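You operate a simulated robot arm through the tools that you are given. There is no shell and no other tool. Be economical: measure what you need, move in short steps, check, and stop when the job is done.

You are at the controls of a simulated two-armed robot. One attempt, no reset.

Task
Wipe up the spill on the top of the steel bench with the cloth and put it back.

It is judged by the outcome, as a careful person would: the job done as asked, and still so three seconds after it is handed in. It fails if anything else is knocked over, pushed out of place, dropped, spilled or broken. Flat cloth is picked up by pressing the open fingertips on it (5 to 10 N) and closing them slowly along it; thin cloth reads only 2 to 8 mm in the jaws.

Robot
Two 7-joint arms with two-finger parallel grippers on one trunk, on a base that drives. Base frame: it is fixed to the floor where the robot stands at the start and does not move with it; the origin is under the middle of the robot, x ahead of it, y to its left, z up; the surface under the hand at the start is at about z = 0.86. Units: m, degrees, N and s.
The left shoulder is at the start at [0.05, 0.165, 1.155], the right one opposite. With the tool pointing down near the work surface each hand reaches from about 0.24 to 0.7 m from the robot's upright axis, wherever it stands, measured 20 degrees to its own side. Payload 3.91 kg a hand.
Tool frame (each hand has its own): the origin (TCP) lies between the finger pads and is the grasp point; the fingertips stand 0.03 m ahead of it; z points along the fingers, y is the line along which they close. Largest opening 0.11 m; finger width 0.02, thickness 0.01; the body of the gripper, 0.048 by 0.112 m, starts 0.055 m behind the TCP.
Orientation is that of the tool frame in the base frame, as a unit quaternion [w, x, y, z]. With the fingers straight down and closing along the base's y, the tool's x points along the base's -x, its y along +y and its z along -z.

Tools
- The arms move only by the tool nudge_tool. It takes "left_plan", "right_plan" or both (then of equal length, played together; a hand with none holds still); each is one flat list of numbers, 7 for each row, row after row: the shift along the tool's x, y, z in m, then the turn, a rotation vector about the tool's x, y, z in degrees, then the closure, from 0 (fully open) to 1 (shut). In form: [dx, dy, dz, ax, ay, az, hand, dx, dy, dz, ax, ay, az, hand, ...]. A call has 1 to 10 rows; each row shifts and turns the commanded pose from where the row before left it, along the tool's axes as they then stand. Rows are played at 5 a second. More than 0.05 m and 8.6 degrees between two rows, or a gripper value outside its range, and nothing of the call is played. Where a pose cannot be reached the arm comes as near as it can. A force on the tool above 40 N (or 10 N above the force at the start of the call, whichever is more), or a blocked arm, ends the call early, and 0.2 s more pass. The fingers move at their own pace (about 0.045 m/s each) and stop on an object; they squeeze with about 28 N. The grip force told is the motor's: it shows also when the fingers shut on nothing. Time passes only in rows, and 0.2 s behind the last, so rows that do not move let the fingers close. It gives the time, the measured TCP pose, the force on the tool (base axes), the opening and the grip force at its end, in the units of the frame above (readings bear some noise), with the torque about the TCP (base axes, N m) and any sound that the robot's microphone picked up.
- Cameras (640 x 400 px; columns grow to the right, rows downward): "scene" is now at [0.1196, -0.0057, 1.3331]; the picture's right is [-0.06, -1.00, 0.00], its down [-0.50, 0.03, -0.87] and it looks along [0.87, -0.05, -0.50] (base axes); focal length 260 px, centre (320, 200). "left" rides on the left gripper at [0.072, -0.017, -0.103] in its tool frame; the picture's right is [0.23, 0.97, 0.00], its down [-0.76, 0.18, -0.62] and it looks along [-0.61, 0.14, 0.78] (tool axes); focal length 222 px, centre (320, 200). "right" rides on the right gripper at [0.072, 0.017, -0.103] in its tool frame; the picture's right is [-0.23, 0.97, 0.00], its down [-0.76, -0.18, -0.62] and it looks along [-0.61, -0.14, 0.78] (tool axes); focal length 222 px, centre (320, 200).
- snapshot(camera): a new picture of that camera. It takes no simulated time.
- slide_trunk(by): slides the trunk up (or, below 0, down) by that many m; the arms and the scene camera ride with it, the base frame stays. It gives what a move gives, with no picture.
- drive_base(legs): drives the robot by 1 to 6 legs, each [ahead, left, turn to the left] in m, m and degrees, along the robot's own axes; the way and the turn of a leg run together, so that a leg with both is an arc; at most 1.5 m and 180 degrees a leg. The arms and the cameras ride along, it lands a little off, and it stops where it bumps. It gives what a move gives.
- aim_head(pan, tilt): turns the head with the scene camera to pan (to the left, within 80 degrees either way) and tilt (down, from -29 to 69), counted from straight ahead of the robot. It gives what a move gives.
- locate(camera, pixels): for up to 12 pixels [column, row] of the newest picture of that camera ("zoom" is the newest enlarged one), the place [x, y, z] in the base frame of the surface seen there, good to about 0.003 m. It takes no simulated time.
- close_up(camera, box): a new picture of the part [left, top, right, bottom] of that camera's present view, enlarged. It takes no simulated time.
- close_job(): hands the job in; it is judged then, once.

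Work in short steps. Measure before you move; look again where a grasp or a placing could have gone wrong, and mend it. You have 80 turns and 78 pictures in all, those below and enlarged ones among them. Open the grippers and draw the arms clear of the work before you hand the job in, unless the task says otherwise; then end with one line.

The tools are called after "Call:" as a command line: name --argument value ..., lists and objects as JSON in quotes. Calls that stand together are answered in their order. nudge_tool: Moves the arms, as the interface text tells. Its arguments: {"type":"object","properties":{"left_plan":{"type":"array","items":{"type":"number"}},"right_plan":{"type":"array","items":{"type":"number"}}},"required":[]} The other tools are called the same way: slide_trunk (by) slides the trunk up or down; drive_base (legs) drives the base; aim_head (pan, tilt) turns the head that bears the scene camera; snapshot (camera) takes a picture; locate (camera, pixels) gives the place of the surface under pixels of a picture; close_up (camera, box) takes an enlarged picture of a part of a camera's view; close_job () hands the job in.

At the start:

```text
t: 0.0
left_ee_pos: [0.5091, 0.0982, 1.1413]
left_tcp_rot: [0.0, 0.0, 1.0, 0.0]
left_wrist_force: [-0.1, -0.1, 0.0]
left_wrist_torque: [-0.01, 0.01, -0.01]
left_finger_gap: 0.1099
left_grip_force: 0.1
right_ee_pos: [0.4825, -0.2441, 1.0423]
right_tcp_rot: [0.0, 0.0, 1.0, 0.0]
right_wrist_force: [1.0, -0.1, 0.3]
right_wrist_torque: [-0.03, 0.0, 0.01]
right_finger_gap: 0.11
right_grip_force: 0.1
trunk travel left (down, up): [-0.375, 0.128]
robot x, y, heading: [-0.0039, 0.0002, -0.1]
head pan, tilt: [-3.4, 29.8]
```

scene: 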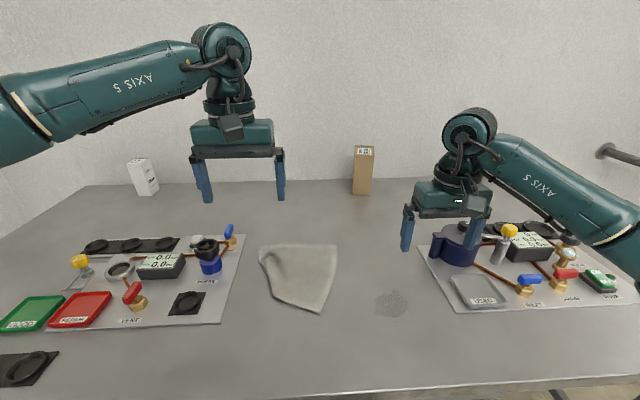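
right: 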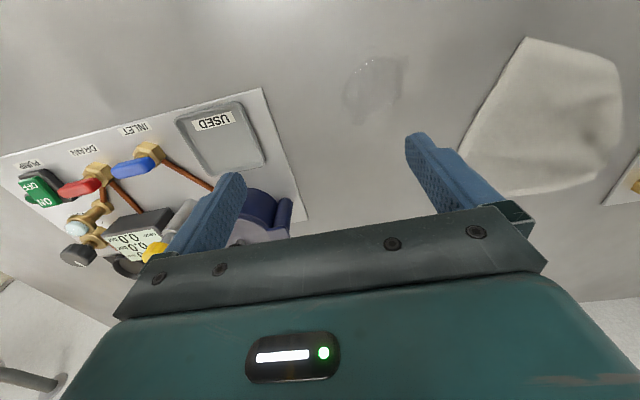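
left: 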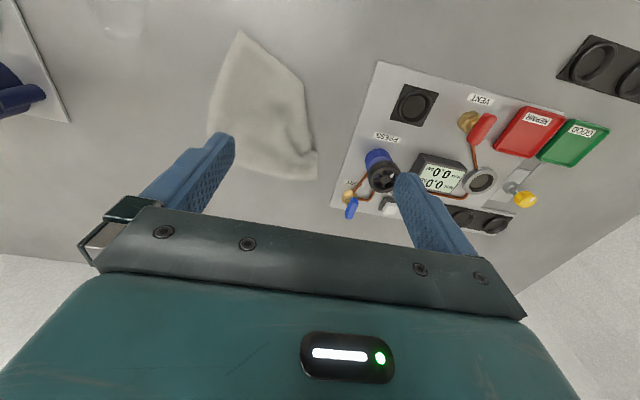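

The cloth lies at scene (300,275) and the spill at about (392,303). I'll measure both and enlarge the area.

Call:
close_up --camera "scene" --box '[240, 220, 480, 370]'

Call:
locate --camera "scene" --pixels '[[258, 249], [337, 244], [320, 313], [272, 292], [300, 270], [392, 303], [375, 303], [408, 303], [392, 290], [392, 317], [420, 250], [460, 312]]'

```text
2.67 times, centred on (360, 295) of scene
```

zoom: 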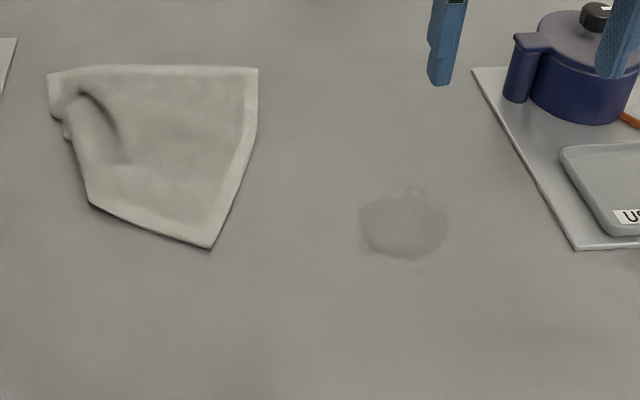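

```text
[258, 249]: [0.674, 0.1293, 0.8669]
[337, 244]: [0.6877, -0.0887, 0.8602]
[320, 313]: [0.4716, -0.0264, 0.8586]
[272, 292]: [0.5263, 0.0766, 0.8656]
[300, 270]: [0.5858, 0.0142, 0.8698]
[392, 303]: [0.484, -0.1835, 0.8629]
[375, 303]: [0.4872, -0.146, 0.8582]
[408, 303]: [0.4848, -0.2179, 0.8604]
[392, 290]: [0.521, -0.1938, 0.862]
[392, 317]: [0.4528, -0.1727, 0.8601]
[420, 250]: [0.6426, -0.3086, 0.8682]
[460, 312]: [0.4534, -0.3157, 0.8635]
```

Table is at z≈0.86, spill centre is about (0.485,-0.182) with radius ~0.04, and the cloth centre is about (0.58,0.01). I move the left hand aside to the left and bring the right hand over the cloth, partly closed.

Call:
nudge_tool --left_plan '[0, 0.04, -0.01, 0, 0, 0, 0, 0, 0.04, -0.01, 0, 0, 0, 0, 0, 0.04, -0.01, 0, 0, 0, 0, 0, 0.04, 0, 0, 0, 0, 0, 0, 0.03, 0, 0, 0, 0, 0, 0, 0, 0, 0, 0, 0, 0, 0, 0, 0, 0, 0, 0, 0]' --right_plan '[0, 0, 0, 0, 0, 0, 0.4, -0.016, 0.04, 0, 0, 0, 0, 0.4, -0.016, 0.04, 0, 0, 0, 0, 0.4, -0.016, 0.04, 0, 0, 0, 0, 0.4, -0.016, 0.04, 0, 0, 0, 0, 0.4, -0.016, 0.04, 0, 0, 0, 0, 0.4, -0.016, 0.04, 0, 0, 0, 0, 0.4]'

Call:
snapshot --camera "scene"

Call:
snapshot --camera "right"

```text
t: 1.6
left_ee_pos: [0.5096, 0.2904, 1.1715]
left_tcp_rot: [0.0, -0.001, 1.0, -0.001]
left_wrist_force: [0.2, 0.2, -0.5]
left_wrist_torque: [-0.01, -0.01, -0.01]
left_finger_gap: 0.1099
left_grip_force: 0.1
right_ee_pos: [0.5769, -0.0036, 1.0406]
right_tcp_rot: [0.001, 0.0, 1.0, -0.001]
right_wrist_force: [-0.2, -0.2, 0.4]
right_wrist_torque: [-0.01, 0.0, -0.01]
right_finger_gap: 0.0659
right_grip_force: 0.1
trunk travel left (down, up): [-0.375, 0.128]
robot x, y, heading: [0.0008, 0.0031, 0.0]
head pan, tilt: [-3.4, 29.8]
```

```text
73 pictures are left
```

scene: 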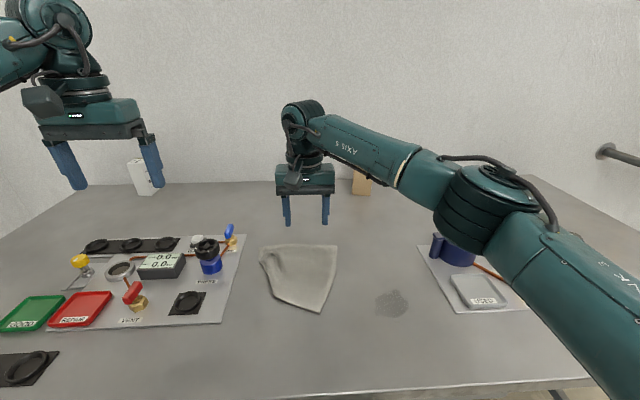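

```text
72 pictures are left
```

right: 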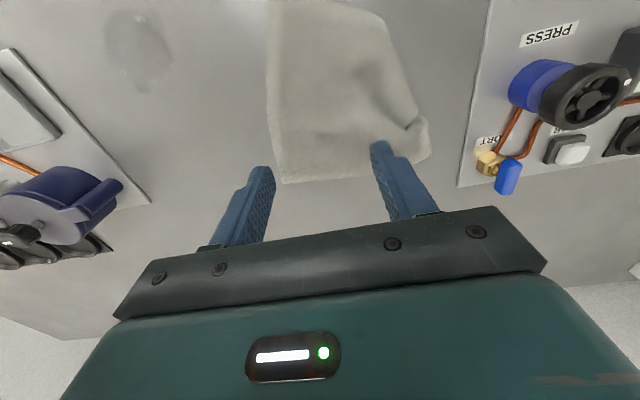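

The right hand is over the cloth at 66 mm opening, and the forearm is well above the panel. I descend to just above the cloth.

Call:
nudge_tool --right_plan '[0, 0, 0.04, 0, 0, 0, 0.4, 0, 0, 0.04, 0, 0, 0, 0.4, 0, 0, 0.03, 0, 0, 0, 0.4, 0, 0, 0.02, 0, 0, 0, 0.4, 0, 0, 0.005, 0, 0, 0, 0.4, 0, 0, 0, 0, 0, 0, 0.4]'

Call:
snapshot --camera "scene"

Call:
snapshot --camera "right"

```text
t: 3.0
left_ee_pos: [0.5076, 0.2899, 1.1721]
left_tcp_rot: [0.0, 0.0, 1.0, 0.0]
left_wrist_force: [0.7, 0.9, 0.1]
left_wrist_torque: [0.01, -0.02, 0.0]
left_finger_gap: 0.1101
left_grip_force: 0.0
right_ee_pos: [0.5786, -0.0038, 0.9049]
right_tcp_rot: [0.0, 0.0, 1.0, 0.0]
right_wrist_force: [0.7, 0.0, -0.3]
right_wrist_torque: [0.03, 0.01, -0.01]
right_finger_gap: 0.0658
right_grip_force: 0.0
trunk travel left (down, up): [-0.375, 0.128]
robot x, y, heading: [0.0024, 0.0018, 0.1]
head pan, tilt: [-3.4, 29.8]
```

```text
71 pictures are left
```

scene: 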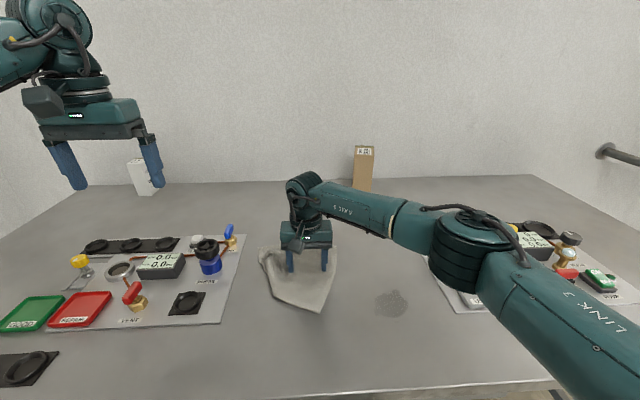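

```text
70 pictures are left
```

right: 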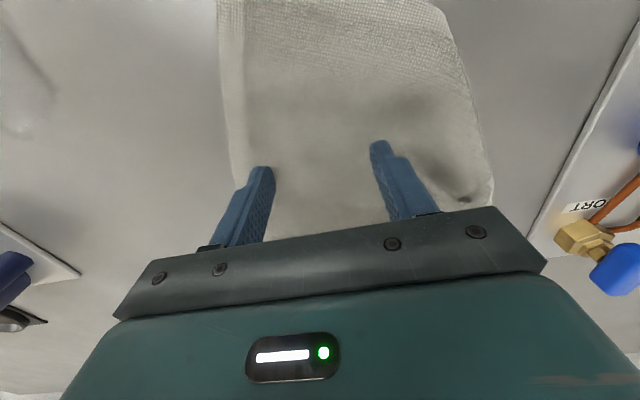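

Both fingers are over the cloth. I check the elbow's clearance to the pot and lower slowly in small steps until contact.

Call:
locate --camera "scene" --pixels '[[458, 275], [440, 260], [400, 225], [500, 280]]'

Call:
nudge_tool --right_plan '[0, 0, 0.004, 0, 0, 0, 0.4, 0, 0, 0.003, 0, 0, 0, 0.4, 0, 0, 0.002, 0, 0, 0, 0.4, 0, 0, 0, 0, 0, 0, 0.4]'

```text
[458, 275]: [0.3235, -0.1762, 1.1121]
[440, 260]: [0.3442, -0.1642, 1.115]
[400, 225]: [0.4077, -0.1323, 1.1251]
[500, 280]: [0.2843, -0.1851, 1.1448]
```

```text
t: 4.0
left_ee_pos: [0.5083, 0.2903, 1.1725]
left_tcp_rot: [-0.001, -0.001, 1.0, 0.0]
left_wrist_force: [0.2, -0.4, -0.6]
left_wrist_torque: [0.01, 0.0, -0.01]
left_finger_gap: 0.1097
left_grip_force: 0.0
right_ee_pos: [0.5783, -0.003, 0.8955]
right_tcp_rot: [0.0, -0.001, 1.0, 0.0]
right_wrist_force: [0.2, -0.3, 0.5]
right_wrist_torque: [0.0, -0.01, 0.02]
right_finger_gap: 0.0661
right_grip_force: 0.1
trunk travel left (down, up): [-0.375, 0.128]
robot x, y, heading: [-0.0012, -0.0005, 0.0]
head pan, tilt: [-3.4, 29.8]
```

The arm is well clear (z>1.1). There is no contact yet with the tips at ~0.8655, so I go on slowly.

Call:
nudge_tool --right_plan '[0, 0, 0.001, 0, 0, 0, 0.4, 0, 0, 0.001, 0, 0, 0, 0.4, 0, 0, 0.001, 0, 0, 0, 0.4, 0, 0, 0.001, 0, 0, 0, 0.4, 0, 0, 0, 0, 0, 0, 0.4]'

```text
t: 5.2
left_ee_pos: [0.5093, 0.2888, 1.1736]
left_tcp_rot: [0.0, 0.001, 1.0, 0.0]
left_wrist_force: [0.5, 0.2, -0.1]
left_wrist_torque: [-0.03, 0.01, -0.04]
left_finger_gap: 0.1103
left_grip_force: 0.2
right_ee_pos: [0.5774, -0.003, 0.8929]
right_tcp_rot: [0.001, -0.001, 1.0, 0.0]
right_wrist_force: [-0.7, -1.0, 5.3]
right_wrist_torque: [-0.03, 0.03, -0.02]
right_finger_gap: 0.0663
right_grip_force: 0.1
trunk travel left (down, up): [-0.375, 0.128]
robot x, y, heading: [0.0013, -0.0025, -0.1]
head pan, tilt: [-3.4, 29.8]
```

Contact at 5.3 N. I press a hair more and close slowly along the cloth.

Call:
nudge_tool --right_plan '[0, 0, 0.001, 0, 0, 0, 0.4, 0, 0, 0, 0, 0, 0, 0.47, 0, 0, 0, 0, 0, 0, 0.54, 0, 0, 0, 0, 0, 0, 0.61, 0, 0, 0, 0, 0, 0, 0.68, 0, 0, 0, 0, 0, 0, 0.75, 0, 0, 0, 0, 0, 0, 0.82, 0, 0, 0, 0, 0, 0, 0.9, 0, 0, 0, 0, 0, 0, 1, 0, 0, 0, 0, 0, 0, 1]'

Call:
snapshot --camera "scene"

Call:
snapshot --camera "right"

```text
t: 7.4
left_ee_pos: [0.508, 0.2898, 1.1729]
left_tcp_rot: [0.002, 0.0, 1.0, 0.0]
left_wrist_force: [1.4, 0.6, 0.2]
left_wrist_torque: [0.02, 0.04, 0.02]
left_finger_gap: 0.11
left_grip_force: 0.1
right_ee_pos: [0.5787, -0.0029, 0.8933]
right_tcp_rot: [0.001, 0.0, 1.0, -0.001]
right_wrist_force: [-0.3, -0.6, 12.2]
right_wrist_torque: [-0.02, -0.01, -0.02]
right_finger_gap: 0.0048
right_grip_force: 27.6
trunk travel left (down, up): [-0.375, 0.128]
robot x, y, heading: [-0.0013, 0.0018, 0.0]
head pan, tilt: [-3.4, 29.8]
```

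```text
69 pictures are left
```

scene: 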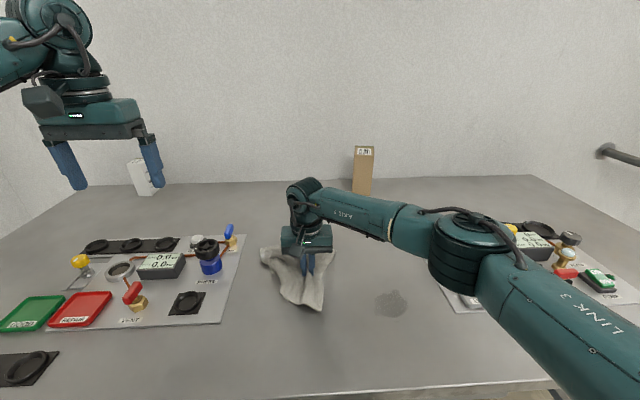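

```text
68 pictures are left
```

right: 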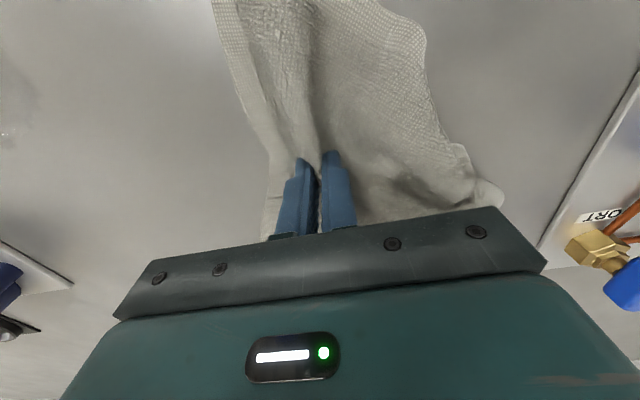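

The cloth is gripped (4.8 mm, 27.6 N). I lift a little and check that it comes along.

Call:
nudge_tool --right_plan '[0, 0, -0.02, 0, 0, 0, 1, 0, 0, -0.025, 0, 0, 0, 1, 0, 0, -0.025, 0, 0, 0, 1, 0, 0, 0, 0, 0, 0, 1]'

Call:
snapshot --camera "scene"

```text
t: 8.4
left_ee_pos: [0.5084, 0.29, 1.1724]
left_tcp_rot: [0.0, 0.0, 1.0, -0.001]
left_wrist_force: [0.7, -1.3, 0.3]
left_wrist_torque: [-0.02, 0.02, 0.03]
left_finger_gap: 0.1098
left_grip_force: 0.0
right_ee_pos: [0.5763, -0.0013, 0.963]
right_tcp_rot: [-0.001, 0.0, 1.0, 0.0]
right_wrist_force: [0.0, -0.9, -1.4]
right_wrist_torque: [0.01, 0.01, 0.01]
right_finger_gap: 0.0051
right_grip_force: 28.2
trunk travel left (down, up): [-0.375, 0.128]
robot x, y, heading: [0.006, 0.0008, 0.3]
head pan, tilt: [-3.4, 29.8]
```

```text
67 pictures are left
```

scene: 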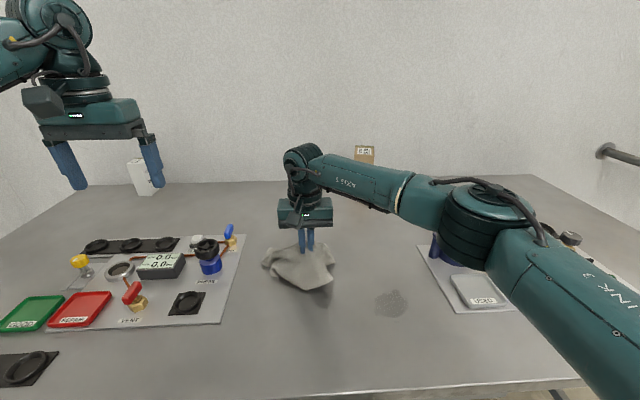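

It hangs from the grip. I carry it over the spill at (0.485,-0.18).

Call:
nudge_tool --right_plan '[0.018, -0.03, -0.01, 0, 0, 0, 1, 0.018, -0.03, 0, 0, 0, 0, 1, 0.018, -0.03, 0, 0, 0, 0, 1, 0.018, -0.03, 0, 0, 0, 0, 1, 0.019, -0.03, 0, 0, 0, 0, 1, 0, -0.029, 0, 0, 0, 0, 1, 0, 0, 0, 0, 0, 0, 1, 0, 0, 0, 0, 0, 0, 1]'

Call:
snapshot --camera "scene"

Call:
snapshot --camera "right"

```text
t: 10.2
left_ee_pos: [0.5084, 0.2892, 1.1727]
left_tcp_rot: [0.0, 0.0, 1.0, 0.0]
left_wrist_force: [0.8, -0.5, 0.7]
left_wrist_torque: [-0.01, -0.02, 0.03]
left_finger_gap: 0.1101
left_grip_force: 0.0
right_ee_pos: [0.4862, -0.1846, 0.9735]
right_tcp_rot: [0.001, 0.0, 1.0, 0.0]
right_wrist_force: [0.7, 0.4, -0.3]
right_wrist_torque: [0.0, -0.04, -0.01]
right_finger_gap: 0.0051
right_grip_force: 28.2
trunk travel left (down, up): [-0.375, 0.128]
robot x, y, heading: [0.0018, 0.0013, 0.0]
head pan, tilt: [-3.4, 29.8]
```

```text
66 pictures are left
```

scene: 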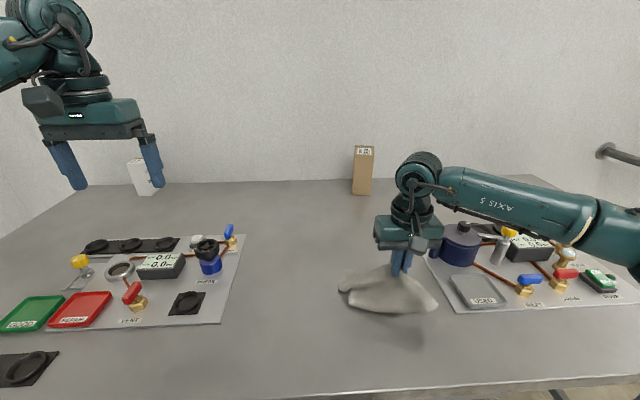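

```text
65 pictures are left
```

right: 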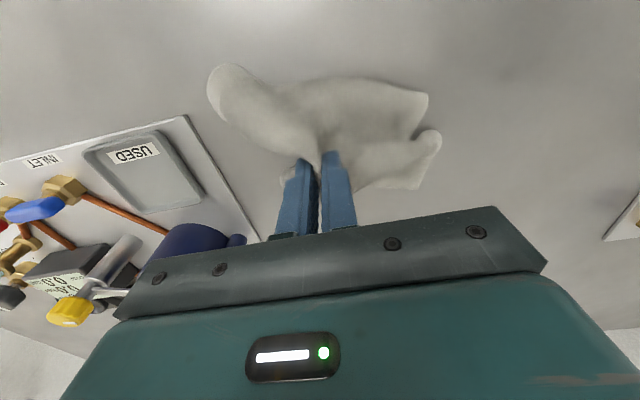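

Cloth is over the spill and clear of the panel. I lower it onto the spill.

Call:
nudge_tool --right_plan '[0, 0, 0.025, 0, 0, 0, 1, 0, 0, 0.025, 0, 0, 0, 1, 0, 0, 0.02, 0, 0, 0, 1, 0, 0, 0.006, 0, 0, 0, 1, 0, 0, 0.002, 0, 0, 0, 1, 0, 0, 0.002, 0, 0, 0, 1, 0, 0, 0.002, 0, 0, 0, 1, 0, 0, 0, 0, 0, 0, 1]'

Call:
snapshot --camera "scene"

```text
t: 11.8
left_ee_pos: [0.5069, 0.2909, 1.1729]
left_tcp_rot: [0.001, 0.0, 1.0, 0.0]
left_wrist_force: [0.6, 0.9, 0.2]
left_wrist_torque: [0.03, 0.03, 0.02]
left_finger_gap: 0.1099
left_grip_force: 0.3
right_ee_pos: [0.4889, -0.1823, 0.8987]
right_tcp_rot: [0.007, 0.0, 1.0, 0.002]
right_wrist_force: [-4.5, -0.5, 21.1]
right_wrist_torque: [-0.03, 0.04, -0.01]
right_finger_gap: 0.0048
right_grip_force: 28.0
trunk travel left (down, up): [-0.375, 0.128]
robot x, y, heading: [-0.0001, -0.0006, -0.1]
head pan, tilt: [-3.4, 29.8]
stopped in row 8 (right hand): the force on the tool passed its limit at 40 N (the readings are from after the stop); the commanded pose is now the measured one
```

```text
64 pictures are left
```

scene: 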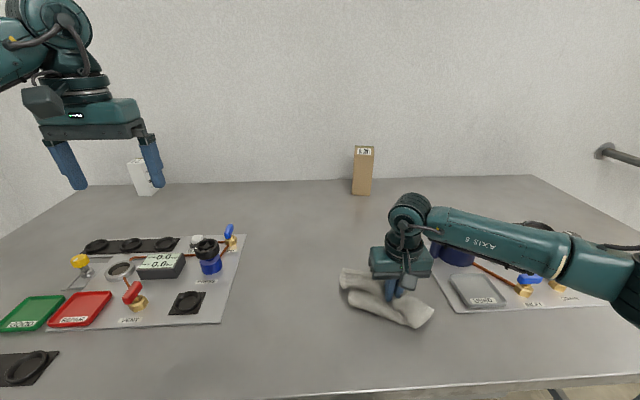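

The pressure was too high (bundle folded under the tips at z 0.8987), so I ease up 1.5 mm, then check the force while wiping one short stroke.

Call:
nudge_tool --right_plan '[0, 0, -0.0015, 0, 0, 0, 1, 0, 0.012, 0, 0, 0, 0, 1, 0, 0.012, 0, 0, 0, 0, 1, 0, 0.012, 0, 0, 0, 0, 1, 0, 0, 0, 0, 0, 0, 1]'

```text
t: 13.1
left_ee_pos: [0.5064, 0.2899, 1.1734]
left_tcp_rot: [0.001, 0.0, 1.0, 0.0]
left_wrist_force: [-0.3, -0.2, 0.4]
left_wrist_torque: [0.02, 0.02, -0.02]
left_finger_gap: 0.1099
left_grip_force: 0.1
right_ee_pos: [0.488, -0.1458, 0.8984]
right_tcp_rot: [0.006, 0.001, 1.0, 0.002]
right_wrist_force: [0.1, -5.6, 23.9]
right_wrist_torque: [-0.19, -0.15, -0.07]
right_finger_gap: 0.0046
right_grip_force: 28.2
trunk travel left (down, up): [-0.375, 0.128]
robot x, y, heading: [0.0015, -0.0002, 0.1]
head pan, tilt: [-3.4, 29.8]
```

Still 24 N, so I ease off another 1.5 mm and continue wiping back across the spill.

Call:
nudge_tool --right_plan '[0, -0.005, -0.0015, 0, 0, 0, 1, 0, -0.02, 0, 0, 0, 0, 1, 0, -0.02, 0, 0, 0, 0, 1, 0, -0.02, 0, 0, 0, 0, 1, 0, -0.015, 0, 0, 0, 0, 1, -0.018, 0, 0, 0, 0, 0, 1, 0, 0.02, 0, 0, 0, 0, 1, 0, 0.02, 0, 0, 0, 0, 1, 0, 0.02, 0, 0, 0, 0, 1, 0, 0.02, 0, 0, 0, 0, 1]'

Call:
nudge_tool --right_plan '[-0.015, 0, 0, 0, 0, 0, 1, 0, -0.02, 0, 0, 0, 0, 1, 0, -0.02, 0, 0, 0, 0, 1, 0, -0.02, 0, 0, 0, 0, 1, 0, -0.02, 0, 0, 0, 0, 1, 0.02, 0, 0, 0, 0, 0, 1, 0.02, 0, 0, 0, 0, 0, 1, 0.02, 0, 0, 0, 0, 0, 1, 0, 0, 0, 0, 0, 0, 1]'

Call:
snapshot --camera "scene"

```text
t: 15.2
left_ee_pos: [0.5081, 0.2909, 1.1725]
left_tcp_rot: [0.001, 0.0, 1.0, 0.0]
left_wrist_force: [0.3, 0.0, -0.1]
left_wrist_torque: [0.0, -0.01, -0.04]
left_finger_gap: 0.1102
left_grip_force: 0.1
right_ee_pos: [0.5073, -0.1479, 0.8982]
right_tcp_rot: [0.004, 0.001, 1.0, 0.0]
right_wrist_force: [-0.2, -3.0, 9.9]
right_wrist_torque: [-0.02, -0.04, -0.03]
right_finger_gap: 0.0046
right_grip_force: 28.4
trunk travel left (down, up): [-0.375, 0.128]
robot x, y, heading: [0.0031, -0.002, 0.2]
head pan, tilt: [-3.4, 29.8]
```

```text
t: 17.2
left_ee_pos: [0.5078, 0.2904, 1.1733]
left_tcp_rot: [0.001, 0.0, 1.0, -0.001]
left_wrist_force: [0.1, 0.6, -0.3]
left_wrist_torque: [-0.02, 0.0, 0.01]
left_finger_gap: 0.1101
left_grip_force: 0.0
right_ee_pos: [0.4613, -0.2268, 0.897]
right_tcp_rot: [0.006, 0.001, 1.0, 0.001]
right_wrist_force: [4.2, 0.0, 17.3]
right_wrist_torque: [-0.04, -0.13, 0.04]
right_finger_gap: 0.0049
right_grip_force: 27.7
trunk travel left (down, up): [-0.375, 0.128]
robot x, y, heading: [-0.0017, -0.0045, -0.4]
head pan, tilt: [-3.4, 29.8]
```

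```text
63 pictures are left
```

scene: 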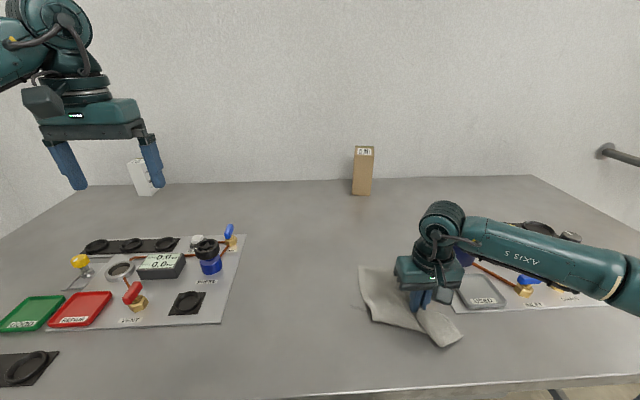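

Wiping goes well at about 10–17 N. I finish strokes at x≈0.46 and 0.445, then back through the centre.

Call:
nudge_tool --right_plan '[0, 0.02, 0, 0, 0, 0, 1, 0, 0.02, 0, 0, 0, 0, 1, 0, 0.02, 0, 0, 0, 0, 1, 0, 0.02, 0, 0, 0, 0, 1, 0.016, 0, 0, 0, 0, 0, 1, 0, -0.02, 0, 0, 0, 0, 1, 0, -0.02, 0, 0, 0, 0, 1, 0, -0.02, 0, 0, 0, 0, 1, -0.015, 0, 0, 0, 0, 0, 1, -0.015, 0.01, 0, 0, 0, 0, 1]'

Call:
nudge_tool --right_plan '[0, 0.02, 0, 0, 0, 0, 1, 0, 0.02, 0, 0, 0, 0, 1, -0.015, 0, 0, 0, 0, 0, 1, 0, 0, -0.03, 0, 0, 0, 1, 0, 0.03, -0.03, 0, 0, 0, 1, -0.01, 0.04, -0.03, 0, 0, 0, 1, -0.02, 0.04, 0, 0, 0, 0, 1, -0.02, 0.04, 0, 0, 0, 0, 1, -0.02, 0, 0, 0, 0, 0, 1, 0, 0, 0, 0, 0, 0, 1]'

Call:
close_up --camera "scene" --box '[240, 220, 480, 370]'

```text
t: 19.4
left_ee_pos: [0.5073, 0.2903, 1.1719]
left_tcp_rot: [0.001, 0.0, 1.0, 0.0]
left_wrist_force: [-0.5, 0.4, -0.8]
left_wrist_torque: [0.0, -0.01, 0.03]
left_finger_gap: 0.11
left_grip_force: 0.1
right_ee_pos: [0.4756, -0.1953, 0.8991]
right_tcp_rot: [0.004, 0.001, 1.0, 0.001]
right_wrist_force: [-1.3, -1.4, 7.9]
right_wrist_torque: [-0.06, 0.06, -0.02]
right_finger_gap: 0.0046
right_grip_force: 28.3
trunk travel left (down, up): [-0.375, 0.128]
robot x, y, heading: [-0.0017, 0.0001, -0.1]
head pan, tilt: [-3.4, 29.8]
```

```text
refused: row 6 steps farther than a row can; nothing moved
```

```text
2.67 times, centred on (360, 295) of scene
```

zoom: 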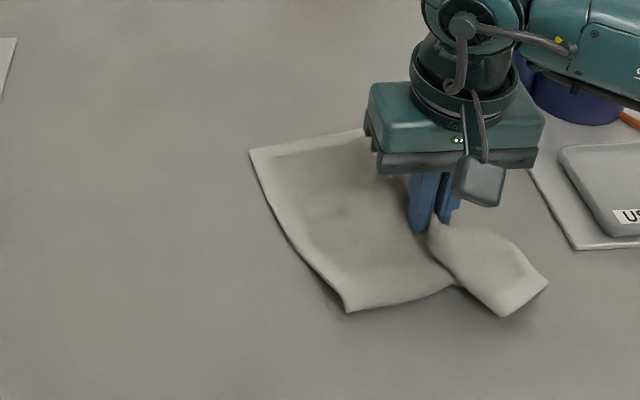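

The lift call was refused as a step was too long; I finish the stroke, lift and move left with smaller steps so I can see the spill.

Call:
nudge_tool --right_plan '[0, 0.02, 0, 0, 0, 0, 1, 0, 0.02, 0, 0, 0, 0, 1, -0.015, 0, 0, 0, 0, 0, 1, 0, 0, -0.03, 0, 0, 0, 1, 0, 0.01, -0.04, 0, 0, 0, 1, -0.01, 0.04, -0.01, 0, 0, 0, 1, -0.02, 0.04, 0, 0, 0, 0, 1, -0.02, 0.04, 0, 0, 0, 0, 1, -0.02, 0.02, 0, 0, 0, 0, 1, 0, 0, 0, 0, 0, 0, 1]'

Call:
close_up --camera "scene" --box '[240, 220, 480, 370]'

```text
t: 21.6
left_ee_pos: [0.5088, 0.2894, 1.172]
left_tcp_rot: [0.0, 0.001, 1.0, -0.001]
left_wrist_force: [-0.6, -0.7, 0.0]
left_wrist_torque: [-0.02, -0.02, -0.03]
left_finger_gap: 0.11
left_grip_force: 0.0
right_ee_pos: [0.5602, -0.0079, 0.981]
right_tcp_rot: [0.004, 0.001, 1.0, 0.001]
right_wrist_force: [-0.5, 0.2, -0.4]
right_wrist_torque: [0.01, 0.04, -0.02]
right_finger_gap: 0.0049
right_grip_force: 27.6
trunk travel left (down, up): [-0.375, 0.128]
robot x, y, heading: [0.0014, -0.0041, 0.1]
head pan, tilt: [-3.4, 29.8]
```

```text
2.67 times, centred on (360, 295) of scene
```

zoom: 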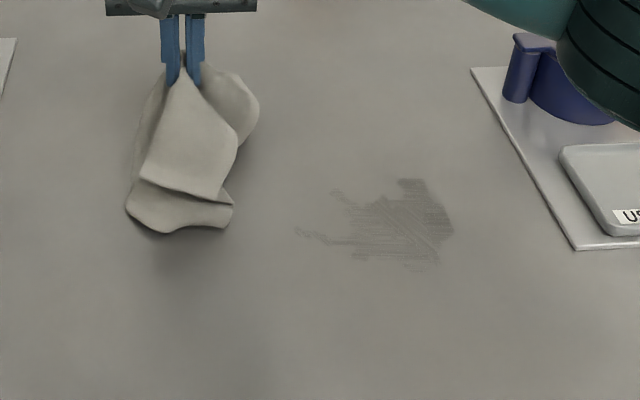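

The spill is smeared and partly there still; I enlarge it to see its extent.

Call:
close_up --camera "scene" --box '[340, 270, 430, 330]'

Call:
locate --camera "zoom" --pixels '[[320, 200], [100, 200], [500, 50], [560, 200], [400, 350]]'

```text
6.67 times, centred on (385, 300) of scene
```

zoom: 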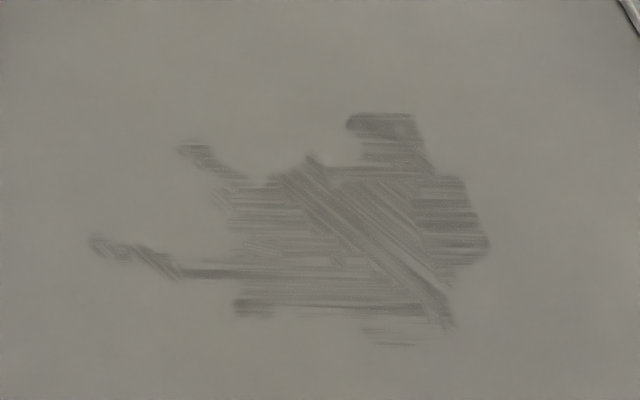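

```text
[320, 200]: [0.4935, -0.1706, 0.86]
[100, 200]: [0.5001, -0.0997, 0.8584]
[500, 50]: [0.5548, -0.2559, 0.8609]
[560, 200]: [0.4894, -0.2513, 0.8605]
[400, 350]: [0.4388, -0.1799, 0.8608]
```

A thin smear remains over x 0.445–0.53, y −0.095…−0.235. I go back with the cloth, set it down at the left edge and wipe in closer passes.

Call:
nudge_tool --right_plan '[0.015, -0.04, 0, 0, 0, 0, 1, 0.015, -0.04, 0, 0, 0, 0, 1, 0, 0, 0.03, 0, 0, 0, 1, 0, 0, 0.03, 0, 0, 0, 1, 0, 0, 0.015, 0, 0, 0, 1, 0, 0, 0.003, 0, 0, 0, 1, 0, 0, 0.002, 0, 0, 0, 1, 0, 0, 0, 0, 0, 0, 1]'

Call:
snapshot --camera "right"

```text
t: 23.4
left_ee_pos: [0.5092, 0.2898, 1.1725]
left_tcp_rot: [0.0, 0.0, 1.0, 0.0]
left_wrist_force: [-0.7, 0.6, -0.3]
left_wrist_torque: [0.02, 0.01, -0.01]
left_finger_gap: 0.11
left_grip_force: 0.0
right_ee_pos: [0.5306, -0.0887, 0.8992]
right_tcp_rot: [0.004, 0.001, 1.0, 0.001]
right_wrist_force: [0.3, -0.9, 3.9]
right_wrist_torque: [0.01, 0.02, -0.02]
right_finger_gap: 0.0049
right_grip_force: 28.2
trunk travel left (down, up): [-0.375, 0.128]
robot x, y, heading: [0.0043, 0.0008, -0.0]
head pan, tilt: [-3.4, 29.8]
```

```text
59 pictures are left
```

right: 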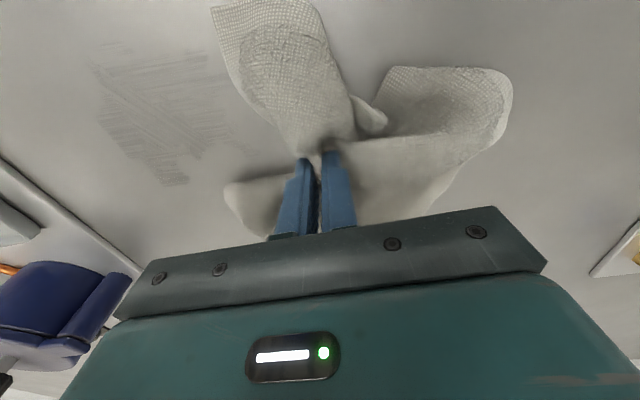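

Light contact (3.9 N) now. I press ~1 mm more and wipe in strokes along y, stepping toward the robot.

Call:
nudge_tool --right_plan '[0, -0.03, 0.0015, 0, 0, 0, 1, 0, -0.03, 0, 0, 0, 0, 1, 0, -0.03, 0, 0, 0, 0, 1, 0, -0.03, 0, 0, 0, 0, 1, 0, -0.025, 0, 0, 0, 0, 1, 0.012, 0, 0, 0, 0, 0, 1, 0, 0.035, 0, 0, 0, 0, 1, 0, 0.035, 0, 0, 0, 0, 1, 0, 0.035, 0, 0, 0, 0, 1, 0, 0.035, 0, 0, 0, 0, 1]'

Call:
nudge_tool --right_plan '[0.012, 0, 0, 0, 0, 0, 1, 0, -0.035, 0, 0, 0, 0, 1, 0, -0.035, 0, 0, 0, 0, 1, 0, -0.035, 0, 0, 0, 0, 1, 0, -0.035, 0, 0, 0, 0, 1, 0.012, 0, 0, 0, 0, 0, 1, 0, 0.035, 0, 0, 0, 0, 1, 0, 0.035, 0, 0, 0, 0, 1, 0, 0.035, 0, 0, 0, 0, 1, 0, 0.035, 0, 0, 0, 0, 1]'

Call:
nudge_tool --right_plan '[0.012, 0, 0, 0, 0, 0, 1, 0, -0.035, 0, 0, 0, 0, 1, 0, -0.035, 0, 0, 0, 0, 1, 0, -0.035, 0, 0, 0, 0, 1, 0, -0.035, 0, 0, 0, 0, 1, 0.012, 0, 0, 0, 0, 0, 1, 0, 0.035, 0, 0, 0, 0, 1, 0, 0.035, 0, 0, 0, 0, 1, 0, 0.035, 0, 0, 0, 0, 1, 0, 0.035, 0, 0, 0, 0, 1]'

Call:
snapshot --camera "right"

```text
t: 25.6
left_ee_pos: [0.5089, 0.2905, 1.1716]
left_tcp_rot: [0.0, 0.0, 1.0, 0.0]
left_wrist_force: [-0.8, 0.7, -0.4]
left_wrist_torque: [-0.02, -0.02, -0.03]
left_finger_gap: 0.1101
left_grip_force: 0.1
right_ee_pos: [0.5184, -0.0899, 0.8969]
right_tcp_rot: [0.004, 0.0, 1.0, 0.001]
right_wrist_force: [-0.3, -1.1, 7.1]
right_wrist_torque: [0.0, 0.01, -0.03]
right_finger_gap: 0.0047
right_grip_force: 28.0
trunk travel left (down, up): [-0.375, 0.128]
robot x, y, heading: [0.0022, 0.0014, -0.0]
head pan, tilt: [-3.4, 29.8]
```

```text
t: 27.9
left_ee_pos: [0.5081, 0.2898, 1.1731]
left_tcp_rot: [0.0, -0.001, 1.0, 0.0]
left_wrist_force: [0.2, -0.9, -0.4]
left_wrist_torque: [-0.02, 0.01, -0.05]
left_finger_gap: 0.1101
left_grip_force: 0.0
right_ee_pos: [0.4942, -0.091, 0.8966]
right_tcp_rot: [0.004, 0.002, 1.0, 0.001]
right_wrist_force: [-0.5, -0.7, 11.1]
right_wrist_torque: [0.02, 0.06, 0.02]
right_finger_gap: 0.0047
right_grip_force: 27.7
trunk travel left (down, up): [-0.375, 0.128]
robot x, y, heading: [0.003, -0.0025, 0.3]
head pan, tilt: [-3.4, 29.8]
```

```text
t: 30.1
left_ee_pos: [0.5081, 0.2904, 1.1722]
left_tcp_rot: [0.001, 0.0, 1.0, -0.001]
left_wrist_force: [-0.2, -0.5, 0.4]
left_wrist_torque: [0.02, 0.03, 0.02]
left_finger_gap: 0.1102
left_grip_force: 0.1
right_ee_pos: [0.4684, -0.0923, 0.8982]
right_tcp_rot: [0.004, 0.001, 1.0, 0.0]
right_wrist_force: [-1.2, 0.2, 4.5]
right_wrist_torque: [0.01, 0.03, -0.02]
right_finger_gap: 0.0049
right_grip_force: 27.6
trunk travel left (down, up): [-0.375, 0.128]
robot x, y, heading: [-0.0039, 0.0014, 0.2]
head pan, tilt: [-3.4, 29.8]
```

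```text
58 pictures are left
```

right: 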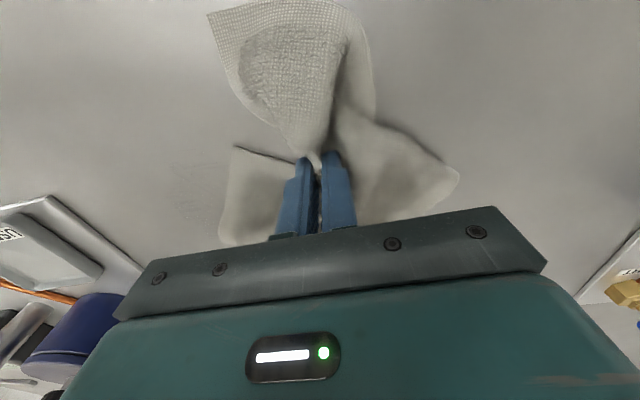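

The smear is fading strongly. I finish the near rows (x≈0.456, 0.444), then lift straight up and check.

Call:
nudge_tool --right_plan '[0.012, 0, 0.0008, 0, 0, 0, 1, 0, -0.035, 0, 0, 0, 0, 1, 0, -0.035, 0, 0, 0, 0, 1, 0, -0.035, 0, 0, 0, 0, 1, 0, -0.035, 0, 0, 0, 0, 1, 0.012, 0, 0, 0, 0, 0, 1, 0, 0.035, 0, 0, 0, 0, 1, 0, 0.035, 0, 0, 0, 0, 1, 0, 0.035, 0, 0, 0, 0, 1, 0, 0.035, 0, 0, 0, 0, 1]'

Call:
nudge_tool --right_plan '[0, 0, -0.03, 0, 0, 0, 1, 0, 0, -0.04, 0, 0, 0, 1, 0, 0, -0.01, 0, 0, 0, 1, -0.03, 0.03, 0, 0, 0, 0, 1, -0.03, 0.03, 0, 0, 0, 0, 1, -0.03, 0.03, 0, 0, 0, 0, 1, 0, 0, 0, 0, 0, 0, 1]'

Call:
close_up --camera "scene" --box '[310, 250, 460, 344]'

Call:
snapshot --camera "right"

```text
t: 32.2
left_ee_pos: [0.5077, 0.29, 1.172]
left_tcp_rot: [0.001, 0.0, 1.0, 0.0]
left_wrist_force: [-0.3, 0.1, -0.5]
left_wrist_torque: [0.0, 0.01, 0.0]
left_finger_gap: 0.1101
left_grip_force: 0.0
right_ee_pos: [0.4445, -0.0921, 0.8976]
right_tcp_rot: [0.005, 0.0, 1.0, 0.001]
right_wrist_force: [0.1, -3.5, 17.7]
right_wrist_torque: [-0.06, 0.04, -0.01]
right_finger_gap: 0.0048
right_grip_force: 28.2
trunk travel left (down, up): [-0.375, 0.128]
robot x, y, heading: [-0.0027, 0.0024, -0.4]
head pan, tilt: [-3.4, 29.8]
```

```text
t: 33.9
left_ee_pos: [0.5092, 0.2881, 1.1724]
left_tcp_rot: [-0.001, 0.0, 1.0, 0.001]
left_wrist_force: [0.0, -0.3, -0.5]
left_wrist_torque: [0.01, 0.02, 0.0]
left_finger_gap: 0.11
left_grip_force: 0.1
right_ee_pos: [0.5356, -0.0011, 0.9755]
right_tcp_rot: [0.005, 0.001, 1.0, 0.001]
right_wrist_force: [0.0, -0.1, 0.6]
right_wrist_torque: [0.01, -0.02, -0.02]
right_finger_gap: 0.0047
right_grip_force: 27.8
trunk travel left (down, up): [-0.375, 0.128]
robot x, y, heading: [-0.0009, 0.0017, 0.1]
head pan, tilt: [-3.4, 29.8]
```

```text
4.26 times, centred on (385, 297) of scene
```

zoom: 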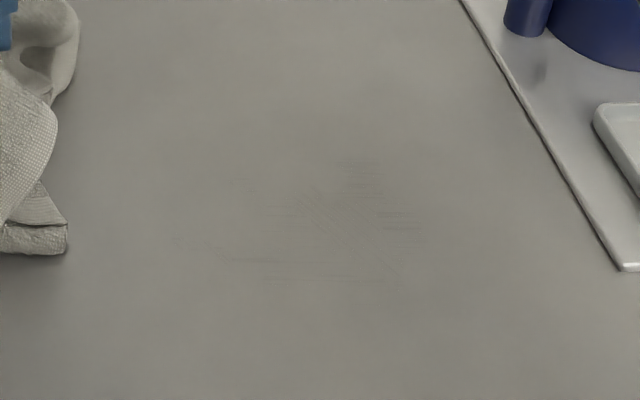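

```text
56 pictures are left
```

right: 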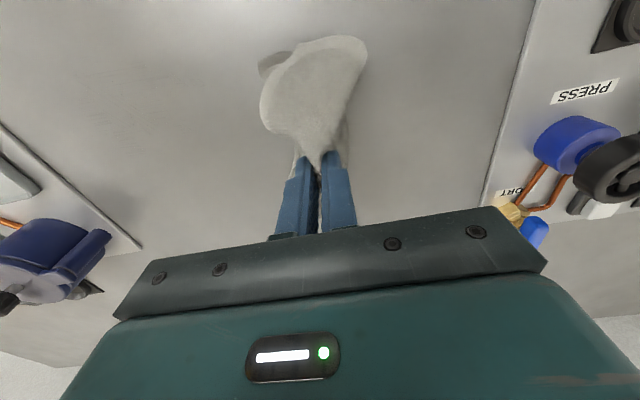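

Only a very faint trace remains; I do one more complete pass over the same area.

Call:
nudge_tool --right_plan '[0.002, -0.045, 0, 0, 0, 0, 1, 0.002, -0.045, 0, 0, 0, 0, 1, 0, 0, 0.03, 0, 0, 0, 1, 0, 0, 0.03, 0, 0, 0, 1, 0, 0, 0.012, 0, 0, 0, 1, 0, 0, 0.003, 0, 0, 0, 1, 0, 0, 0.002, 0, 0, 0, 1, 0, 0, 0, 0, 0, 0, 1]'

```text
t: 35.6
left_ee_pos: [0.5075, 0.2893, 1.1732]
left_tcp_rot: [0.001, 0.0, 1.0, 0.0]
left_wrist_force: [-0.2, -0.2, -1.4]
left_wrist_torque: [0.01, 0.01, 0.0]
left_finger_gap: 0.1099
left_grip_force: 0.0
right_ee_pos: [0.5317, -0.0902, 0.9]
right_tcp_rot: [0.003, 0.0, 1.0, 0.002]
right_wrist_force: [-0.7, 0.1, 2.5]
right_wrist_torque: [-0.02, 0.01, -0.02]
right_finger_gap: 0.0047
right_grip_force: 28.1
trunk travel left (down, up): [-0.375, 0.128]
robot x, y, heading: [-0.0012, 0.0006, 0.1]
head pan, tilt: [-3.4, 29.8]
```

Light contact at 2.5 N; I press 2 mm more and repeat the strokes.

Call:
nudge_tool --right_plan '[0, -0.03, 0.002, 0, 0, 0, 1, 0, -0.04, 0, 0, 0, 0, 1, 0, -0.04, 0, 0, 0, 0, 1, 0, -0.035, 0, 0, 0, 0, 1, 0.012, 0, 0, 0, 0, 0, 1, 0, 0.035, 0, 0, 0, 0, 1, 0, 0.035, 0, 0, 0, 0, 1, 0, 0.035, 0, 0, 0, 0, 1, 0, 0.035, 0, 0, 0, 0, 1, 0.012, 0, 0, 0, 0, 0, 1]'

Call:
nudge_tool --right_plan '[0, -0.035, 0, 0, 0, 0, 1, 0, -0.035, 0, 0, 0, 0, 1, 0, -0.035, 0, 0, 0, 0, 1, 0, -0.035, 0, 0, 0, 0, 1, 0.012, 0, 0, 0, 0, 0, 1, 0, 0.035, 0, 0, 0, 0, 1, 0, 0.035, 0, 0, 0, 0, 1, 0, 0.035, 0, 0, 0, 0, 1, 0, 0.035, 0, 0, 0, 0, 1, 0.012, 0, 0, 0, 0, 0, 1]'

Call:
nudge_tool --right_plan '[0, -0.035, 0, 0, 0, 0, 1, 0, -0.035, 0, 0, 0, 0, 1, 0, -0.035, 0, 0, 0, 0, 1, 0, -0.035, 0, 0, 0, 0, 1, 0.012, 0, 0, 0, 0, 0, 1, 0, 0.035, 0, 0, 0, 0, 1, 0, 0.035, 0, 0, 0, 0, 1, 0, 0.035, 0, 0, 0, 0, 1, 0, 0.035, 0, 0, 0, 0, 1, 0.012, 0, 0, 0, 0, 0, 1]'

Call:
nudge_tool --right_plan '[0, -0.035, 0, 0, 0, 0, 1, 0, -0.035, 0, 0, 0, 0, 1, 0, -0.035, 0, 0, 0, 0, 1, 0, -0.035, 0, 0, 0, 0, 1, 0.012, 0, 0, 0, 0, 0, 1, 0, 0.035, 0, 0, 0, 0, 1, 0, 0.035, 0, 0, 0, 0, 1, 0, 0.035, 0, 0, 0, 0, 1, 0, 0.035, 0, 0, 0, 0, 1, 0, 0, -0.03, 0, 0, 0, 1]'

Call:
nudge_tool --right_plan '[0, 0, -0.04, 0, 0, 0, 1, 0, 0, -0.02, 0, 0, 0, 1, -0.03, 0.03, 0, 0, 0, 0, 1, -0.03, 0.03, 0, 0, 0, 0, 1, -0.03, 0.03, 0, 0, 0, 0, 1, -0.03, 0.02, 0, 0, 0, 0, 1, 0, 0, 0, 0, 0, 0, 1]'

Call:
close_up --camera "scene" --box '[310, 250, 460, 344]'

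Call:
snapshot --camera "scene"

```text
t: 37.9
left_ee_pos: [0.5088, 0.2896, 1.1722]
left_tcp_rot: [0.001, 0.0, 1.0, 0.0]
left_wrist_force: [-0.5, 0.0, 0.2]
left_wrist_torque: [0.02, 0.0, -0.03]
left_finger_gap: 0.1101
left_grip_force: 0.0
right_ee_pos: [0.5101, -0.0974, 0.8989]
right_tcp_rot: [0.005, 0.001, 1.0, 0.002]
right_wrist_force: [1.3, -0.3, 0.9]
right_wrist_torque: [-0.02, -0.03, 0.01]
right_finger_gap: 0.0047
right_grip_force: 27.9
trunk travel left (down, up): [-0.375, 0.128]
robot x, y, heading: [-0.0012, -0.001, 0.1]
head pan, tilt: [-3.4, 29.8]
```

```text
t: 40.0
left_ee_pos: [0.5089, 0.2894, 1.1724]
left_tcp_rot: [0.0, 0.0, 1.0, -0.001]
left_wrist_force: [-0.8, -0.5, -0.1]
left_wrist_torque: [-0.03, -0.02, 0.03]
left_finger_gap: 0.1101
left_grip_force: 0.1
right_ee_pos: [0.4848, -0.0971, 0.8969]
right_tcp_rot: [0.004, 0.001, 1.0, 0.002]
right_wrist_force: [1.6, -0.2, 3.1]
right_wrist_torque: [-0.01, 0.02, -0.02]
right_finger_gap: 0.0049
right_grip_force: 28.0
trunk travel left (down, up): [-0.375, 0.128]
robot x, y, heading: [-0.0007, -0.004, 0.1]
head pan, tilt: [-3.4, 29.8]
```

```text
t: 42.2
left_ee_pos: [0.5096, 0.2897, 1.172]
left_tcp_rot: [0.0, -0.001, 1.0, 0.001]
left_wrist_force: [0.0, -0.5, 0.4]
left_wrist_torque: [-0.01, 0.0, 0.0]
left_finger_gap: 0.1099
left_grip_force: 0.1
right_ee_pos: [0.4602, -0.0981, 0.8975]
right_tcp_rot: [0.005, 0.001, 1.0, 0.002]
right_wrist_force: [1.3, -0.5, 1.9]
right_wrist_torque: [0.01, -0.04, -0.02]
right_finger_gap: 0.0044
right_grip_force: 27.7
trunk travel left (down, up): [-0.375, 0.128]
robot x, y, heading: [-0.0017, -0.0011, -0.1]
head pan, tilt: [-3.4, 29.8]
```

```text
t: 44.5
left_ee_pos: [0.5086, 0.2888, 1.1725]
left_tcp_rot: [0.001, 0.0, 1.0, 0.0]
left_wrist_force: [-0.3, 1.0, -0.4]
left_wrist_torque: [0.01, 0.0, 0.01]
left_finger_gap: 0.11
left_grip_force: 0.1
right_ee_pos: [0.4475, -0.0949, 0.9255]
right_tcp_rot: [0.004, 0.0, 1.0, 0.001]
right_wrist_force: [0.7, -1.0, -0.9]
right_wrist_torque: [0.01, -0.05, 0.03]
right_finger_gap: 0.0052
right_grip_force: 28.0
trunk travel left (down, up): [-0.375, 0.128]
robot x, y, heading: [-0.0011, -0.0008, 0.1]
head pan, tilt: [-3.4, 29.8]
```

```text
t: 46.0
left_ee_pos: [0.5081, 0.2896, 1.1724]
left_tcp_rot: [0.0, 0.0, 1.0, -0.001]
left_wrist_force: [-0.4, -0.7, 0.3]
left_wrist_torque: [-0.05, 0.03, 0.03]
left_finger_gap: 0.1098
left_grip_force: 0.1
right_ee_pos: [0.5673, 0.0133, 0.987]
right_tcp_rot: [0.004, 0.0, 1.0, 0.002]
right_wrist_force: [-0.5, 0.3, -0.6]
right_wrist_torque: [0.01, 0.02, 0.01]
right_finger_gap: 0.0048
right_grip_force: 27.7
trunk travel left (down, up): [-0.375, 0.128]
robot x, y, heading: [-0.0008, -0.0017, -0.1]
head pan, tilt: [-3.4, 29.8]
```

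```text
4.26 times, centred on (385, 297) of scene
```

zoom: 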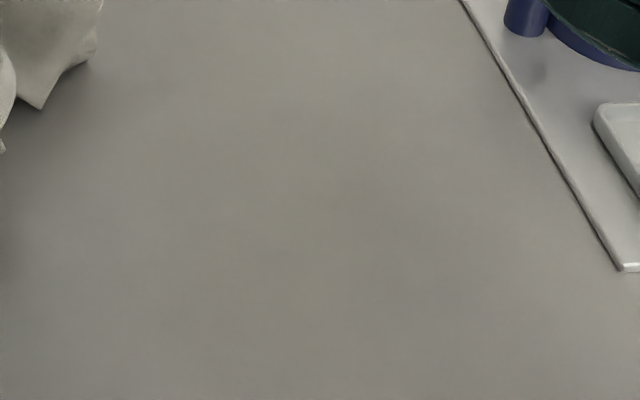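

```text
54 pictures are left
```

scene: 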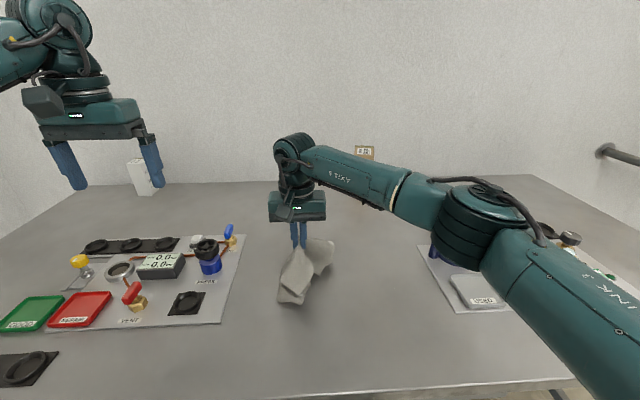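

The spill is gone. I lower the cloth at the original grasp point (~0.58, 0.0).

Call:
nudge_tool --right_plan '[-0.012, -0.012, 0, 0, 0, 0, 1, 0, 0, 0.03, 0, 0, 0, 1, 0, 0, 0.03, 0, 0, 0, 1, 0, 0, 0.02, 0, 0, 0, 1, 0, 0, 0.005, 0, 0, 0, 1, 0, 0, 0, 0, 0, 0, 1]'

Call:
snapshot --camera "scene"

Call:
snapshot --camera "right"

```text
t: 47.5
left_ee_pos: [0.5078, 0.2893, 1.1725]
left_tcp_rot: [0.0, 0.0, 1.0, 0.0]
left_wrist_force: [-0.1, 0.3, 0.3]
left_wrist_torque: [-0.05, 0.01, -0.02]
left_finger_gap: 0.11
left_grip_force: 0.0
right_ee_pos: [0.5797, 0.0015, 0.9047]
right_tcp_rot: [0.005, 0.001, 1.0, 0.001]
right_wrist_force: [-0.3, 0.9, 5.5]
right_wrist_torque: [0.0, 0.0, 0.0]
right_finger_gap: 0.0047
right_grip_force: 28.0
trunk travel left (down, up): [-0.375, 0.128]
robot x, y, heading: [0.0036, 0.0013, 0.1]
head pan, tilt: [-3.4, 29.8]
```

```text
53 pictures are left
```

scene: 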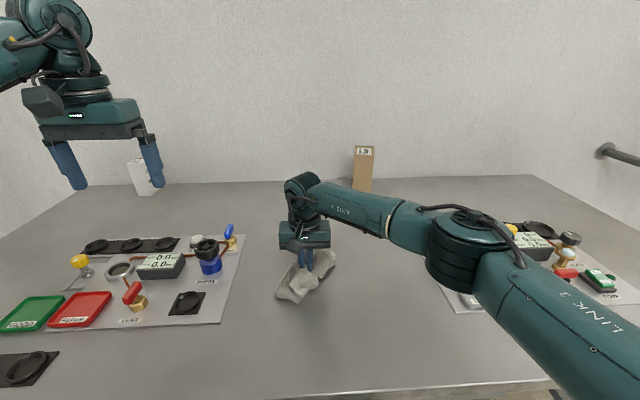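

```text
52 pictures are left
```

right: 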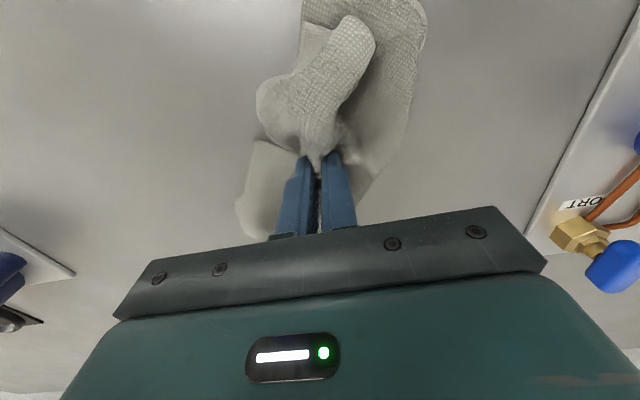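

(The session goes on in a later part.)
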